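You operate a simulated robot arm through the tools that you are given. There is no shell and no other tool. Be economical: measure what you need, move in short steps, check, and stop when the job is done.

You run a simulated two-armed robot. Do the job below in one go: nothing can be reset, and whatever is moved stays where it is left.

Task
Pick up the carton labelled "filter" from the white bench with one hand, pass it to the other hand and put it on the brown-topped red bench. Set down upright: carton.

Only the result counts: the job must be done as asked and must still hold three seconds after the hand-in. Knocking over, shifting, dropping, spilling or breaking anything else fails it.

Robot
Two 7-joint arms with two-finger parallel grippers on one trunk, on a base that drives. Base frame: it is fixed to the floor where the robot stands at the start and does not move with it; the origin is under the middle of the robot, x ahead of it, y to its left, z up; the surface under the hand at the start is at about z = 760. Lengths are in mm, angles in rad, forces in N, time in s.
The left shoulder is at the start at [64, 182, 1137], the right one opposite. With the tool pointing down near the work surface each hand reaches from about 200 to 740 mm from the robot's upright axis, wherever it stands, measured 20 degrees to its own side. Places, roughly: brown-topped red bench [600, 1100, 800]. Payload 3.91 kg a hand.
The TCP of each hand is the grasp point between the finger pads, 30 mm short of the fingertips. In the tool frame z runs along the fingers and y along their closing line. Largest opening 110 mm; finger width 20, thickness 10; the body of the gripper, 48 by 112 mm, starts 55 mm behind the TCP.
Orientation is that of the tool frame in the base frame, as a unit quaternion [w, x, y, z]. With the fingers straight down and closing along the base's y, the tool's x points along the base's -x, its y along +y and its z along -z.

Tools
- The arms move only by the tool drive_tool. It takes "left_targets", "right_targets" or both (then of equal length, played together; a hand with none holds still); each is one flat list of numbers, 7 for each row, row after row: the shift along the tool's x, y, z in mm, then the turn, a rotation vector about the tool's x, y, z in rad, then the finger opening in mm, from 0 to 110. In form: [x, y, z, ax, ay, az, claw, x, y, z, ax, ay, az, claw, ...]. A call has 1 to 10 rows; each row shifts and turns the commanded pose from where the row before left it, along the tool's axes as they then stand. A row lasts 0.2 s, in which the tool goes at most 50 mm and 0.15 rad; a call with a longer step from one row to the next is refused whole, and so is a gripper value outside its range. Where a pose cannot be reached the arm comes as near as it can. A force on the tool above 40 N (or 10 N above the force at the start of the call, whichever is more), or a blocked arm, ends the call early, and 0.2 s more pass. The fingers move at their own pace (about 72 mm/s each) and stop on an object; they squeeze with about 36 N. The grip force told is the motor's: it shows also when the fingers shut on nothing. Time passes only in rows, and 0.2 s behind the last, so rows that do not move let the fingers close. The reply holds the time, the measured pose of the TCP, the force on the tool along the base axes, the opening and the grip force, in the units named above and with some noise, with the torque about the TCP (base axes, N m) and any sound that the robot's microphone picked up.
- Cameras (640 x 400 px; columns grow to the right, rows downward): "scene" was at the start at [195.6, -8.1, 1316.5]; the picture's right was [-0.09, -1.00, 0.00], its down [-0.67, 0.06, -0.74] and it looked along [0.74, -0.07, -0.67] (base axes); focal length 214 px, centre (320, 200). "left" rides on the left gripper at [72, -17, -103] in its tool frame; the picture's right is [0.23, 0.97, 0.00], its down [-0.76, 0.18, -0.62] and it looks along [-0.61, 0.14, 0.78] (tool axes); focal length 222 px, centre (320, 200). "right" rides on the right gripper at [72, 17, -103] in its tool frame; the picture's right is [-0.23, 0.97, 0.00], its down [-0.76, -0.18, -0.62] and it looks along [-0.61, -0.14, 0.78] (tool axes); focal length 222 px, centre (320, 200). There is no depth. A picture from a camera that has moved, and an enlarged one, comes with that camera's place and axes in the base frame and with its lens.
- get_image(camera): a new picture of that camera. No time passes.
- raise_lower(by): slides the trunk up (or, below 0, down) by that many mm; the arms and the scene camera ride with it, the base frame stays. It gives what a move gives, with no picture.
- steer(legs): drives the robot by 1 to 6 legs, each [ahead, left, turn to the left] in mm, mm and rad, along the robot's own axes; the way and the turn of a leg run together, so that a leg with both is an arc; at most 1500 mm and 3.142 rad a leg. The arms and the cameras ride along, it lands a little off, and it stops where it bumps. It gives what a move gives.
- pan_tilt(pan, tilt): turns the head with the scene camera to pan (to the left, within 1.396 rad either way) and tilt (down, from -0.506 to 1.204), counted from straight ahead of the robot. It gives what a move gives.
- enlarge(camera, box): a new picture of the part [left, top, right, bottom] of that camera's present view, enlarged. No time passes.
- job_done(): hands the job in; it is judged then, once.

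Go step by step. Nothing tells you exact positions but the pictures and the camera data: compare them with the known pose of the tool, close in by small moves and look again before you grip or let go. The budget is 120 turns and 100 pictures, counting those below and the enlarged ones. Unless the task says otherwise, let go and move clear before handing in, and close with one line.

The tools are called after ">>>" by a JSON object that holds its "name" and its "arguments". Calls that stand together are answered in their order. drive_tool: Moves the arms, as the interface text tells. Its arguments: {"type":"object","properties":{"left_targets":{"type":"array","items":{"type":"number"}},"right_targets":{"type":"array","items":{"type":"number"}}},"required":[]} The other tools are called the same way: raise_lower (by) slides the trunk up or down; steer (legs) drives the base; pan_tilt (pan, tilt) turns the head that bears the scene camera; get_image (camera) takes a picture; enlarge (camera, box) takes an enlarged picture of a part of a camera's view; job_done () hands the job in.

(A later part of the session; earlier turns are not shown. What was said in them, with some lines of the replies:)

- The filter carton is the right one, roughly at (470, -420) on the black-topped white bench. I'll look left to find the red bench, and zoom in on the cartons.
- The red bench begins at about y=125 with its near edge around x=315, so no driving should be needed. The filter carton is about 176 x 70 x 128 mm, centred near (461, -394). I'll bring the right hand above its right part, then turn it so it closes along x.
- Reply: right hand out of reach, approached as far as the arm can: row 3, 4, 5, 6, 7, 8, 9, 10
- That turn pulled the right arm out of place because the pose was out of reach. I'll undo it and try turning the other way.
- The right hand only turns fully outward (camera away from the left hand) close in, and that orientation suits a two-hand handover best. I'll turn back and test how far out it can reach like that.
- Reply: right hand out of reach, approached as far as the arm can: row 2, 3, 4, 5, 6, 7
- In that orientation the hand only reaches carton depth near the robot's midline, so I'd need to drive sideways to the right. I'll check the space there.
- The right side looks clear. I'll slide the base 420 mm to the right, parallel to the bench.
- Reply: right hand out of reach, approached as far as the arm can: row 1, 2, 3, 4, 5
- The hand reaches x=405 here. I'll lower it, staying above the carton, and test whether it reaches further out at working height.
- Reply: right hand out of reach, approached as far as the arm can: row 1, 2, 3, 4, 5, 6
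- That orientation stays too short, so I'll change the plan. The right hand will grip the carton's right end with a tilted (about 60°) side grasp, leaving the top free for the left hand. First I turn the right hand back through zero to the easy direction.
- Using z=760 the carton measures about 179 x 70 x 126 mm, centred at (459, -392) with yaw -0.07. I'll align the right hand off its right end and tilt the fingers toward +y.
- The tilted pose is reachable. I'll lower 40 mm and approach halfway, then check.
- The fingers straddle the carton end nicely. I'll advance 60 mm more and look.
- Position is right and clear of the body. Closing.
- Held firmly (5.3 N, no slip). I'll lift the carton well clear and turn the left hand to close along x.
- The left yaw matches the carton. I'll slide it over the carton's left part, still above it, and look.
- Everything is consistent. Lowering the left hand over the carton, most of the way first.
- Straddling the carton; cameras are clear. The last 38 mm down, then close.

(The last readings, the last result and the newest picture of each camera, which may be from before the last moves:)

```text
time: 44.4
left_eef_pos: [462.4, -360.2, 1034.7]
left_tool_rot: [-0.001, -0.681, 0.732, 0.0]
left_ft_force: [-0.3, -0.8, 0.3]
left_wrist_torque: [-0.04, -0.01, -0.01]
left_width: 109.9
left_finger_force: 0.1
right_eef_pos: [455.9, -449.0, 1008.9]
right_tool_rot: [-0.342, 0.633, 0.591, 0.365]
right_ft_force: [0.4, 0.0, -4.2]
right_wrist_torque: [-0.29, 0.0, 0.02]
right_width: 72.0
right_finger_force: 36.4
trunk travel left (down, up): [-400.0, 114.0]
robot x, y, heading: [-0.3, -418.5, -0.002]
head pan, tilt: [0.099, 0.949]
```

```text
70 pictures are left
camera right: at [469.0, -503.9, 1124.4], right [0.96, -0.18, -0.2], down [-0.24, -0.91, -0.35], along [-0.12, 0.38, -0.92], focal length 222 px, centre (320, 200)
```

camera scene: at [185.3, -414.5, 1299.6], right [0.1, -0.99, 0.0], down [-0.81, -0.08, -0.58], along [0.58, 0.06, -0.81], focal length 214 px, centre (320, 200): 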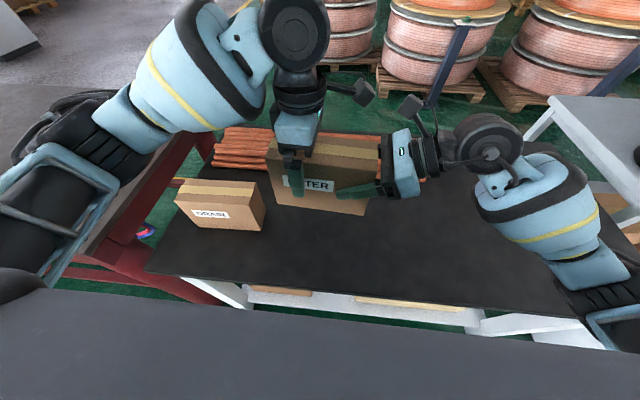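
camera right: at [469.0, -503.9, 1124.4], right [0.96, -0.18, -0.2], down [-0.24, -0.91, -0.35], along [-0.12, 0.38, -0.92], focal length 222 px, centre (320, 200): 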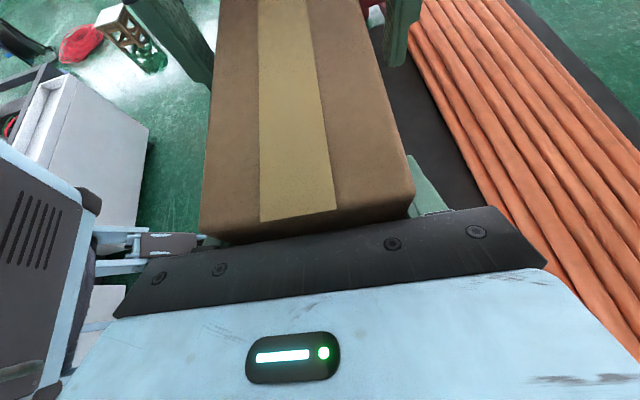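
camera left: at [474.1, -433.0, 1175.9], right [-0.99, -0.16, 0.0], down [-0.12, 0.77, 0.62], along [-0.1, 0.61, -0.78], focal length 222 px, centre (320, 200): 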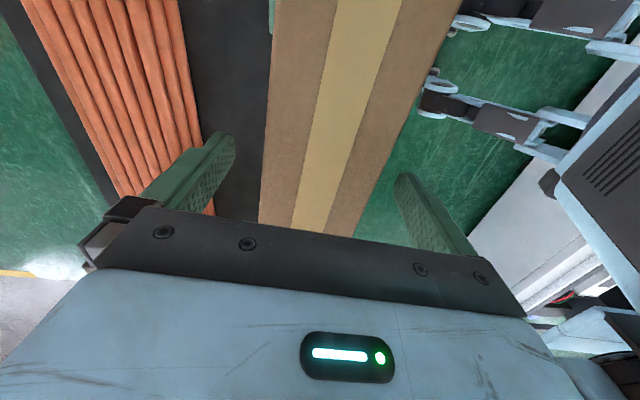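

>>> {"name": "drive_tool", "arguments": {"left_targets": [0, 0, 0, 0, 0, 0, 95, 0, 0, 0, 0, 0, 0, 85, 0, 0, 0, 0, 0, 0, 78, 0, 0, 0, 0, 0, 0, 70, 0, 0, 0, 0, 0, 0, 50, 0, 0, 0, 0, 0, 0, 0, 0, 0, 0, 0, 0, 0, 0]}}

```text
time: 46.0
left_eef_pos: [461.6, -360.3, 1035.2]
left_tool_rot: [-0.002, -0.682, 0.731, -0.001]
left_ft_force: [-7.7, 0.4, -0.5]
left_wrist_torque: [-0.12, -0.18, 0.09]
left_width: 71.8
left_finger_force: 36.2
right_eef_pos: [456.3, -450.1, 1009.1]
right_tool_rot: [-0.342, 0.632, 0.591, 0.365]
right_ft_force: [7.0, -0.1, -5.5]
right_wrist_torque: [-0.18, 0.34, -0.77]
right_width: 71.9
right_finger_force: 36.3
trunk travel left (down, up): [-400.0, 114.0]
robot x, y, heading: [0.2, -424.0, 0.0]
head pan, tilt: [0.099, 0.949]
```

Both hands hold it. I'll open the right hand and back it out along its fingers.

>>> {"name": "drive_tool", "arguments": {"right_targets": [0, 0, 0, 0, 0, 0, 85, 0, 0, 0, 0, 0, 0, 110, 0, 0, 0, 0, 0, 0, 110]}}

>>> {"name": "get_image", "arguments": {"camera": "right"}}

>>> {"name": "get_image", "arguments": {"camera": "scene"}}

```text
time: 46.8
left_eef_pos: [462.5, -360.3, 1035.7]
left_tool_rot: [-0.001, -0.681, 0.732, 0.0]
left_ft_force: [-0.6, 0.2, -0.2]
left_wrist_torque: [0.15, -0.02, 0.02]
left_width: 72.0
left_finger_force: 35.6
right_eef_pos: [455.6, -449.9, 1009.8]
right_tool_rot: [-0.342, 0.632, 0.592, 0.366]
right_ft_force: [-0.4, -0.2, -0.3]
right_wrist_torque: [0.0, 0.0, 0.03]
right_width: 110.1
right_finger_force: 0.0
trunk travel left (down, up): [-400.0, 114.0]
robot x, y, heading: [-1.3, -422.7, -0.003]
head pan, tilt: [0.099, 0.949]
```

```text
69 pictures are left
camera right: at [468.9, -504.0, 1124.6], right [0.96, -0.18, -0.2], down [-0.24, -0.91, -0.35], along [-0.12, 0.38, -0.92], focal length 222 px, centre (320, 200)
```

right: 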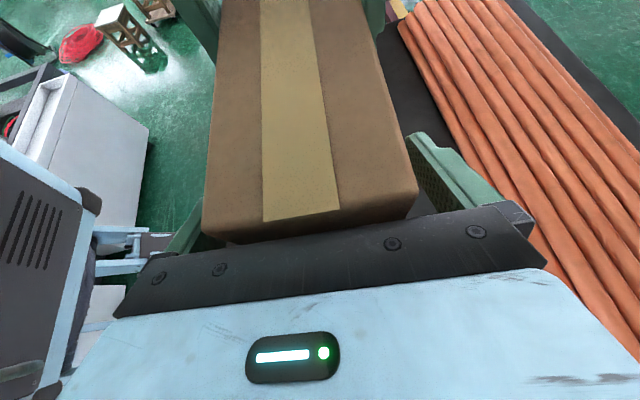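

```text
68 pictures are left
camera scene: at [185.2, -414.6, 1299.7], right [0.1, -0.99, 0.0], down [-0.81, -0.08, -0.58], along [0.58, 0.06, -0.81], focal length 214 px, centre (320, 200)
```

scene: 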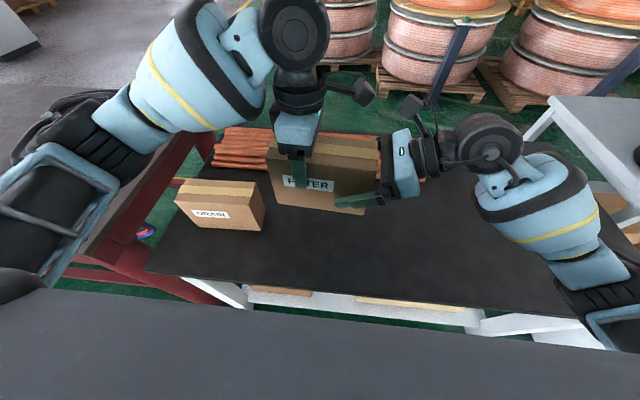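

>>> {"name": "drive_tool", "arguments": {"right_targets": [0, 0, -20, 0, 0, 0, 110, 0, 0, -30, 0, 0, 0, 110, 0, 0, -40, 0, 0, 0, 110, 0, 0, -40, 0, 0, 0, 110, 0, 0, -30, 0, 0, 0, 110]}}

>>> {"name": "get_image", "arguments": {"camera": "scene"}}

>>> {"name": "get_image", "arguments": {"camera": "right"}}

```text
time: 48.0
left_eef_pos: [463.5, -360.8, 1036.1]
left_tool_rot: [-0.001, -0.682, 0.732, 0.001]
left_ft_force: [0.1, 0.2, 0.7]
left_wrist_torque: [0.12, -0.02, -0.03]
left_width: 72.1
left_finger_force: 36.1
right_eef_pos: [445.4, -587.6, 1091.1]
right_tool_rot: [-0.343, 0.632, 0.591, 0.366]
right_ft_force: [0.4, 0.0, 0.7]
right_wrist_torque: [0.0, -0.01, 0.02]
right_width: 110.2
right_finger_force: 0.0
trunk travel left (down, up): [-400.0, 114.0]
robot x, y, heading: [2.2, -426.8, 0.001]
head pan, tilt: [0.099, 0.949]
```

```text
67 pictures are left
camera scene: at [185.0, -414.9, 1299.7], right [0.1, -0.99, 0.0], down [-0.81, -0.08, -0.58], along [0.58, 0.06, -0.81], focal length 214 px, centre (320, 200)
```

scene: 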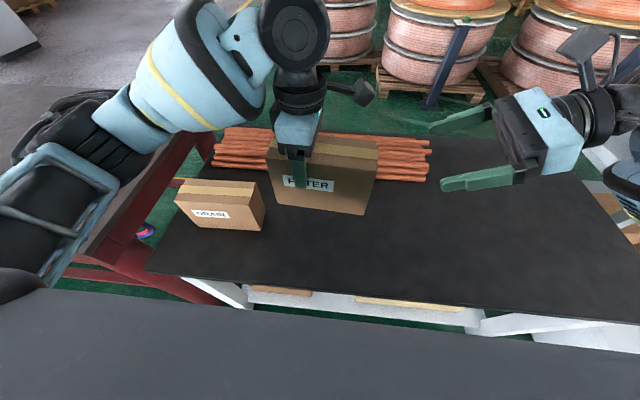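

```text
66 pictures are left
camera right: at [458.1, -642.0, 1204.9], right [0.96, -0.18, -0.2], down [-0.24, -0.91, -0.35], along [-0.12, 0.38, -0.92], focal length 222 px, centre (320, 200)
```

right: 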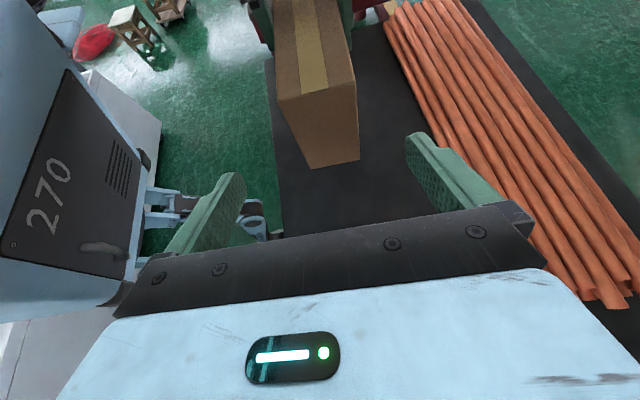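

The left hand holds the carton level and alone. I'll drive back 420 mm to the left, along the known clear path.

>>> {"name": "steer", "arguments": {"legs": [[0, 420, 0]]}}

>>> {"name": "pan_tilt", "arguments": {"pan": 0.5, "tilt": 0.85}}

>>> {"name": "get_image", "arguments": {"camera": "scene"}}

```text
time: 52.2
left_eef_pos: [464.2, 58.6, 1036.2]
left_tool_rot: [-0.001, -0.679, 0.734, 0.001]
left_ft_force: [0.5, 0.4, 0.5]
left_wrist_torque: [0.14, -0.02, 0.0]
left_width: 71.7
left_finger_force: 36.2
right_eef_pos: [445.7, -169.7, 1089.5]
right_tool_rot: [-0.341, 0.634, 0.59, 0.366]
right_ft_force: [0.3, -0.4, -0.3]
right_wrist_torque: [0.05, 0.0, 0.01]
right_width: 109.9
right_finger_force: 0.1
trunk travel left (down, up): [-400.0, 114.0]
robot x, y, heading: [3.4, 0.1, -0.005]
head pan, tilt: [0.099, 0.949]
```

```text
time: 53.1
left_eef_pos: [463.9, 56.9, 1034.1]
left_tool_rot: [-0.001, -0.679, 0.734, 0.0]
left_ft_force: [0.8, -0.1, 0.0]
left_wrist_torque: [0.16, -0.04, 0.01]
left_width: 71.8
left_finger_force: 36.3
right_eef_pos: [445.3, -167.4, 1089.9]
right_tool_rot: [-0.341, 0.634, 0.589, 0.367]
right_ft_force: [0.6, 0.0, 0.9]
right_wrist_torque: [-0.01, -0.03, 0.02]
right_width: 110.0
right_finger_force: 0.2
trunk travel left (down, up): [-400.0, 114.0]
robot x, y, heading: [1.3, 1.3, -0.007]
head pan, tilt: [0.499, 0.85]
```

```text
65 pictures are left
camera scene: at [182.6, 35.4, 1307.2], right [0.47, -0.88, 0.0], down [-0.66, -0.36, -0.66], along [0.58, 0.31, -0.75], focal length 214 px, centre (320, 200)
```

scene: 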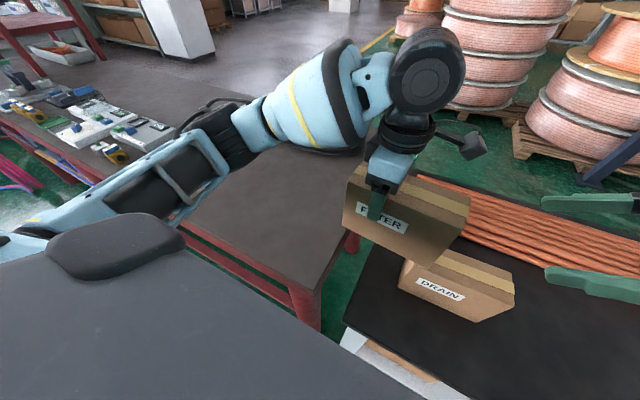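

The carton is intact in hand. I'll swing it over the red bench to about (490, 320), which looks empty.

>>> {"name": "drive_tool", "arguments": {"left_targets": [-37.6, -0.8, 0, 0, 0, 0, 0, -37.6, -0.8, 0, 0, 0, 0, 0, -37.6, -0.8, 0, 0, 0, 0, 0, -37.6, -0.8, 0, 0, 0, 0, 0, -37.6, -0.8, 0, 0, 0, 0, 0, -37.6, -0.8, 0, 0, 0, 0, 0, -37.6, -0.8, 0, 0, 0, 0, 0]}}

>>> {"name": "get_image", "arguments": {"camera": "scene"}}

>>> {"name": "get_image", "arguments": {"camera": "left"}}

```text
time: 54.7
left_eef_pos: [488.6, 320.0, 1035.2]
left_tool_rot: [-0.001, -0.68, 0.733, 0.0]
left_ft_force: [-0.5, 0.9, -0.6]
left_wrist_torque: [0.18, -0.02, 0.0]
left_width: 71.7
left_finger_force: 36.0
right_eef_pos: [444.8, -166.8, 1090.6]
right_tool_rot: [-0.341, 0.633, 0.59, 0.366]
right_ft_force: [0.1, 0.4, 0.0]
right_wrist_torque: [0.02, 0.0, 0.0]
right_width: 110.0
right_finger_force: 0.0
trunk travel left (down, up): [-400.0, 114.0]
robot x, y, heading: [1.3, -4.2, -0.012]
head pan, tilt: [0.499, 0.85]
```

```text
64 pictures are left
camera scene: at [182.3, 36.6, 1307.2], right [0.47, -0.88, 0.0], down [-0.66, -0.36, -0.66], along [0.58, 0.31, -0.75], focal length 214 px, centre (320, 200)
```

scene: 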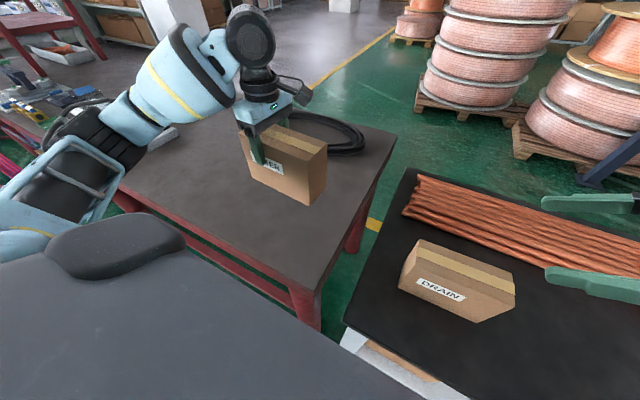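

```text
63 pictures are left
camera left: at [500.3, 249.0, 1138.2], right [-0.99, -0.15, 0.0], down [-0.12, 0.77, 0.62], along [-0.1, 0.61, -0.78], focal length 222 px, centre (320, 200)
```

left: 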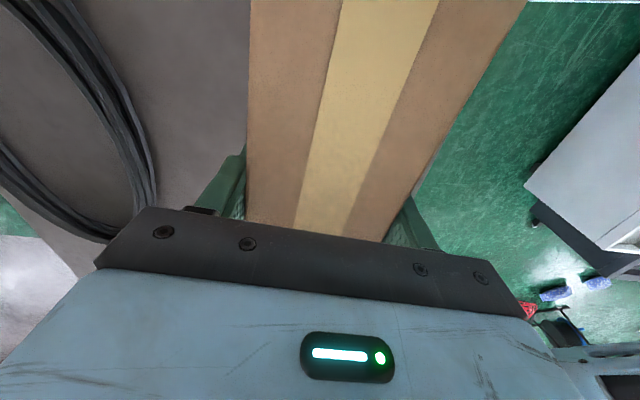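

The spot is well inside the bench (front edge x≈330, coil x>780). I'll lower 110 mm, then probe for contact.

>>> {"name": "drive_tool", "arguments": {"left_targets": [0, 0, 28, 0, 0, 0, 0, 0, 0, 28, 0, 0, 0, 0, 0, 0, 28, 0, 0, 0, 0, 0, 0, 26, 0, 0, 0, 0]}}

>>> {"name": "enlarge", "arguments": {"camera": "scene", "box": [180, 100, 400, 240]}}

```text
time: 55.6
left_eef_pos: [489.7, 320.9, 950.4]
left_tool_rot: [0.003, -0.679, 0.734, -0.007]
left_ft_force: [-8.4, -3.3, 20.0]
left_wrist_torque: [0.36, 1.74, 0.28]
left_width: 72.1
left_finger_force: 35.8
right_eef_pos: [444.0, -168.9, 1090.6]
right_tool_rot: [-0.339, 0.634, 0.589, 0.369]
right_ft_force: [0.3, -0.7, 0.0]
right_wrist_torque: [-0.02, -0.01, 0.03]
right_width: 110.0
right_finger_force: 0.2
trunk travel left (down, up): [-400.0, 114.0]
robot x, y, heading: [1.1, 0.6, -0.005]
head pan, tilt: [0.499, 0.85]
stopped in row 4 (left hand): the force on the tool passed its limit at 80 N (the readings are from after the stop); the commanded pose is now the measured one
```

```text
2.86 times, centred on (290, 170) of scene
camera zoom: at [180.9, 34.7, 1307.6], right [0.47, -0.88, 0.0], down [-0.66, -0.36, -0.66], along [0.58, 0.31, -0.75], focal length 613 px, centre (406, 286)
```

zoom: 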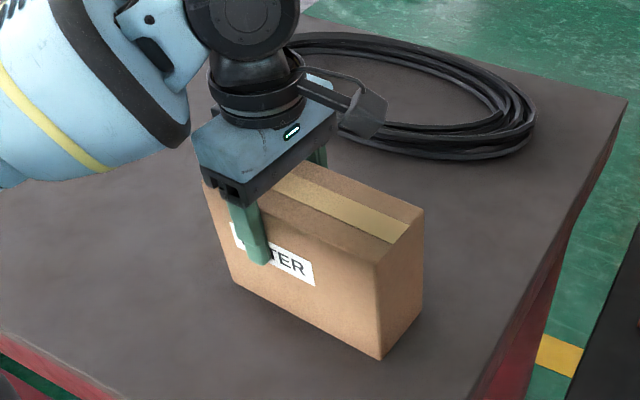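

The bench top is higher than I thought (about 847) and the carton is touching it. I'll ease up a few mm to relieve the load and check its attitude.

>>> {"name": "drive_tool", "arguments": {"left_targets": [0, 0, -3, 0, 0, 0, 0, 0, 0, -3, 0, 0, 0, 0, 0, 0, 0, 0, 0, 0, 0]}}

>>> {"name": "enlarge", "arguments": {"camera": "scene", "box": [180, 100, 400, 240]}}

>>> {"name": "get_image", "arguments": {"camera": "left"}}

```text
time: 56.4
left_eef_pos: [491.3, 320.5, 952.1]
left_tool_rot: [0.003, -0.68, 0.733, -0.006]
left_ft_force: [0.6, -0.4, 0.2]
left_wrist_torque: [0.16, 0.02, 0.01]
left_width: 72.1
left_finger_force: 36.2
right_eef_pos: [445.0, -168.1, 1091.4]
right_tool_rot: [-0.342, 0.633, 0.59, 0.366]
right_ft_force: [-0.5, 0.2, 0.2]
right_wrist_torque: [-0.02, 0.0, -0.01]
right_width: 109.9
right_finger_force: 0.2
trunk travel left (down, up): [-400.0, 114.0]
robot x, y, heading: [-1.1, -1.5, -0.003]
head pan, tilt: [0.499, 0.85]
```

```text
2.86 times, centred on (290, 170) of scene
camera zoom: at [182.6, 35.8, 1307.1], right [0.47, -0.88, 0.0], down [-0.66, -0.36, -0.66], along [0.58, 0.31, -0.75], focal length 613 px, centre (406, 286)
```

zoom: 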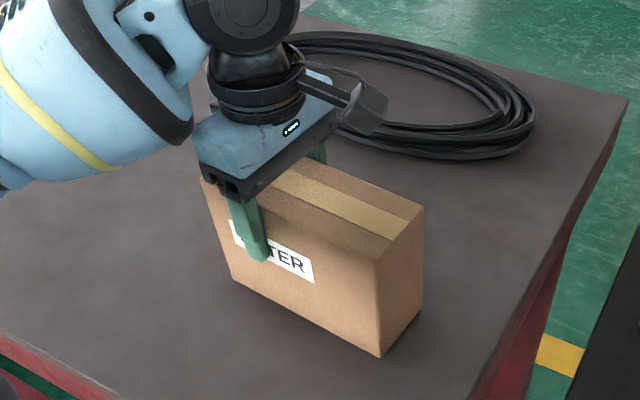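

```text
60 pictures are left
camera left: at [500.7, 249.6, 1055.4], right [-0.99, -0.15, -0.01], down [-0.13, 0.78, 0.62], along [-0.09, 0.61, -0.79], focal length 222 px, centre (320, 200)
```

left: 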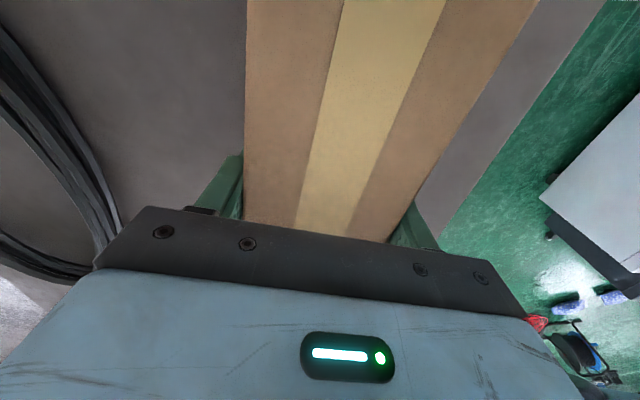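

It's level and hovering a mm or two above the top. I'll lower gently to contact.

>>> {"name": "drive_tool", "arguments": {"left_targets": [0, 0, 1, 0, 0, 0, 0, 0, 0, 1, 0, 0, 0, 0, 0, 0, 0, 0, 0, 0, 0]}}

```text
time: 57.2
left_eef_pos: [492.6, 320.1, 951.2]
left_tool_rot: [0.002, -0.68, 0.733, -0.007]
left_ft_force: [0.5, 0.1, 0.1]
left_wrist_torque: [0.16, -0.02, 0.02]
left_width: 71.6
left_finger_force: 36.0
right_eef_pos: [446.1, -168.2, 1090.9]
right_tool_rot: [-0.341, 0.633, 0.59, 0.366]
right_ft_force: [-0.6, 0.6, -0.3]
right_wrist_torque: [0.03, 0.05, 0.04]
right_width: 109.9
right_finger_force: 0.1
trunk travel left (down, up): [-400.0, 114.0]
robot x, y, heading: [1.5, -1.2, -0.007]
head pan, tilt: [0.499, 0.85]
```

>>> {"name": "drive_tool", "arguments": {"left_targets": [0, 0, 1.5, 0, 0, 0, 0, 0, 0, 1.5, 0, 0, 0, 0, 0, 0, 0, 0, 0, 0, 0]}}

```text
time: 58.0
left_eef_pos: [490.8, 320.5, 949.4]
left_tool_rot: [0.004, -0.68, 0.733, -0.009]
left_ft_force: [2.2, 3.8, 13.7]
left_wrist_torque: [0.56, 0.55, -0.04]
left_width: 71.9
left_finger_force: 36.0
right_eef_pos: [444.7, -168.5, 1091.2]
right_tool_rot: [-0.342, 0.632, 0.59, 0.367]
right_ft_force: [-0.2, 0.3, 0.6]
right_wrist_torque: [-0.01, 0.02, 0.03]
right_width: 109.9
right_finger_force: 0.0
trunk travel left (down, up): [-400.0, 114.0]
robot x, y, heading: [1.9, 1.2, -0.006]
head pan, tilt: [0.499, 0.85]
```

Contact at about 950. I'll ease 1 mm and open the hand.

>>> {"name": "drive_tool", "arguments": {"left_targets": [0, 0, -1, 0, 0, 0, 0, 0, 0, 0, 0, 0, 0, 75, 0, 0, 0, 0, 0, 0, 90, 0, 0, 0, 0, 0, 0, 110, 0, 0, 0, 0, 0, 0, 110]}}

>>> {"name": "enlarge", "arguments": {"camera": "scene", "box": [180, 100, 400, 240]}}

>>> {"name": "get_image", "arguments": {"camera": "left"}}

```text
time: 59.2
left_eef_pos: [491.2, 320.0, 949.8]
left_tool_rot: [0.003, -0.68, 0.733, -0.007]
left_ft_force: [-0.6, 0.3, 0.0]
left_wrist_torque: [-0.03, 0.0, -0.02]
left_width: 109.9
left_finger_force: 0.1
right_eef_pos: [445.8, -168.1, 1090.3]
right_tool_rot: [-0.341, 0.634, 0.59, 0.366]
right_ft_force: [-0.8, 0.4, -0.2]
right_wrist_torque: [-0.05, 0.0, 0.02]
right_width: 110.3
right_finger_force: 0.0
trunk travel left (down, up): [-400.0, 114.0]
robot x, y, heading: [-2.4, 0.7, -0.001]
head pan, tilt: [0.499, 0.85]
```

```text
2.86 times, centred on (290, 170) of scene
camera zoom: at [182.3, 35.7, 1307.2], right [0.47, -0.88, 0.0], down [-0.66, -0.36, -0.66], along [0.58, 0.31, -0.75], focal length 613 px, centre (406, 286)
```

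zoom: 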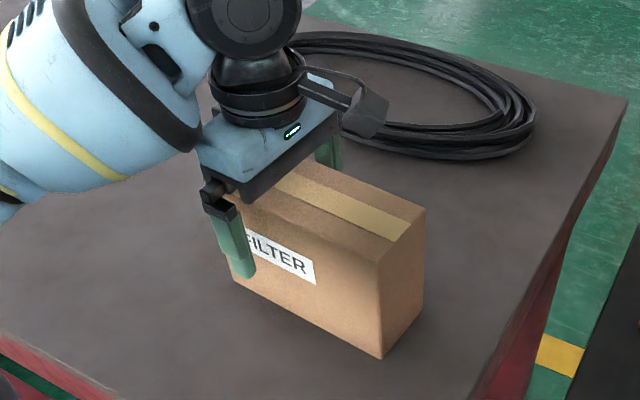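

```text
58 pictures are left
camera left: at [500.7, 249.2, 1052.4], right [-0.99, -0.15, -0.01], down [-0.13, 0.78, 0.62], along [-0.08, 0.61, -0.79], focal length 222 px, centre (320, 200)
```

left: 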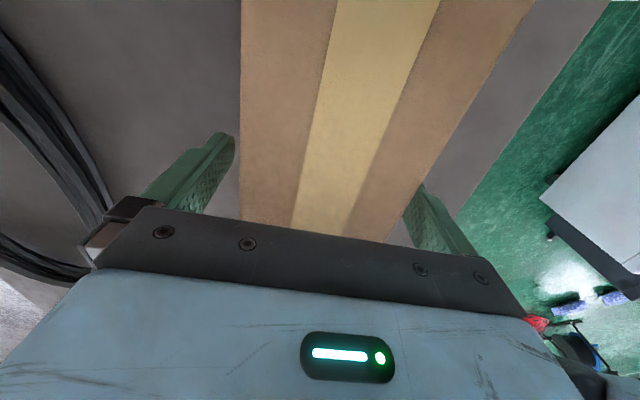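

The carton stands flat and the fingers are clear. Withdrawing straight up.

>>> {"name": "drive_tool", "arguments": {"left_targets": [0, 0, -10, 0, 0, 0, 110, 0, 0, -20, 0, 0, 0, 110, 0, 0, -30, 0, 0, 0, 110, 0, 0, -40, 0, 0, 0, 110, 0, 0, -40, 0, 0, 0, 110]}}

>>> {"name": "get_image", "arguments": {"camera": "scene"}}

```text
time: 60.4
left_eef_pos: [488.2, 322.8, 1090.0]
left_tool_rot: [0.003, -0.68, 0.733, -0.006]
left_ft_force: [0.0, 0.1, 0.3]
left_wrist_torque: [0.03, -0.01, 0.03]
left_width: 110.1
left_finger_force: 0.1
right_eef_pos: [444.8, -167.8, 1088.8]
right_tool_rot: [-0.341, 0.633, 0.59, 0.367]
right_ft_force: [-1.0, 0.5, 0.6]
right_wrist_torque: [0.0, 0.02, -0.01]
right_width: 110.1
right_finger_force: 0.1
trunk travel left (down, up): [-400.0, 114.0]
robot x, y, heading: [-1.9, 0.9, -0.008]
head pan, tilt: [0.499, 0.85]
```

```text
57 pictures are left
camera scene: at [181.8, 35.3, 1307.3], right [0.47, -0.88, 0.0], down [-0.66, -0.36, -0.66], along [0.58, 0.31, -0.75], focal length 214 px, centre (320, 200)
```

scene: 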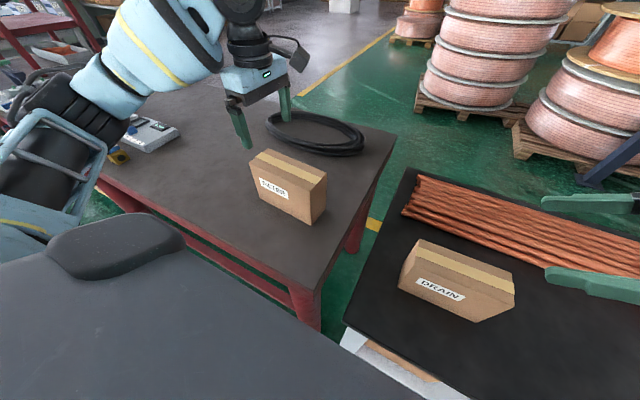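

The filter carton stands upright on the red bench, both hands are clear of it, and the other objects look undisturbed. Handing in.

>>> {"name": "job_done", "arguments": {}}

```text
The job is handed in.
```

I picked up the filter carton with the right hand, passed it to the left hand in the air, and set it down upright on the brown-topped red bench. The last picture shows nothing else disturbed.
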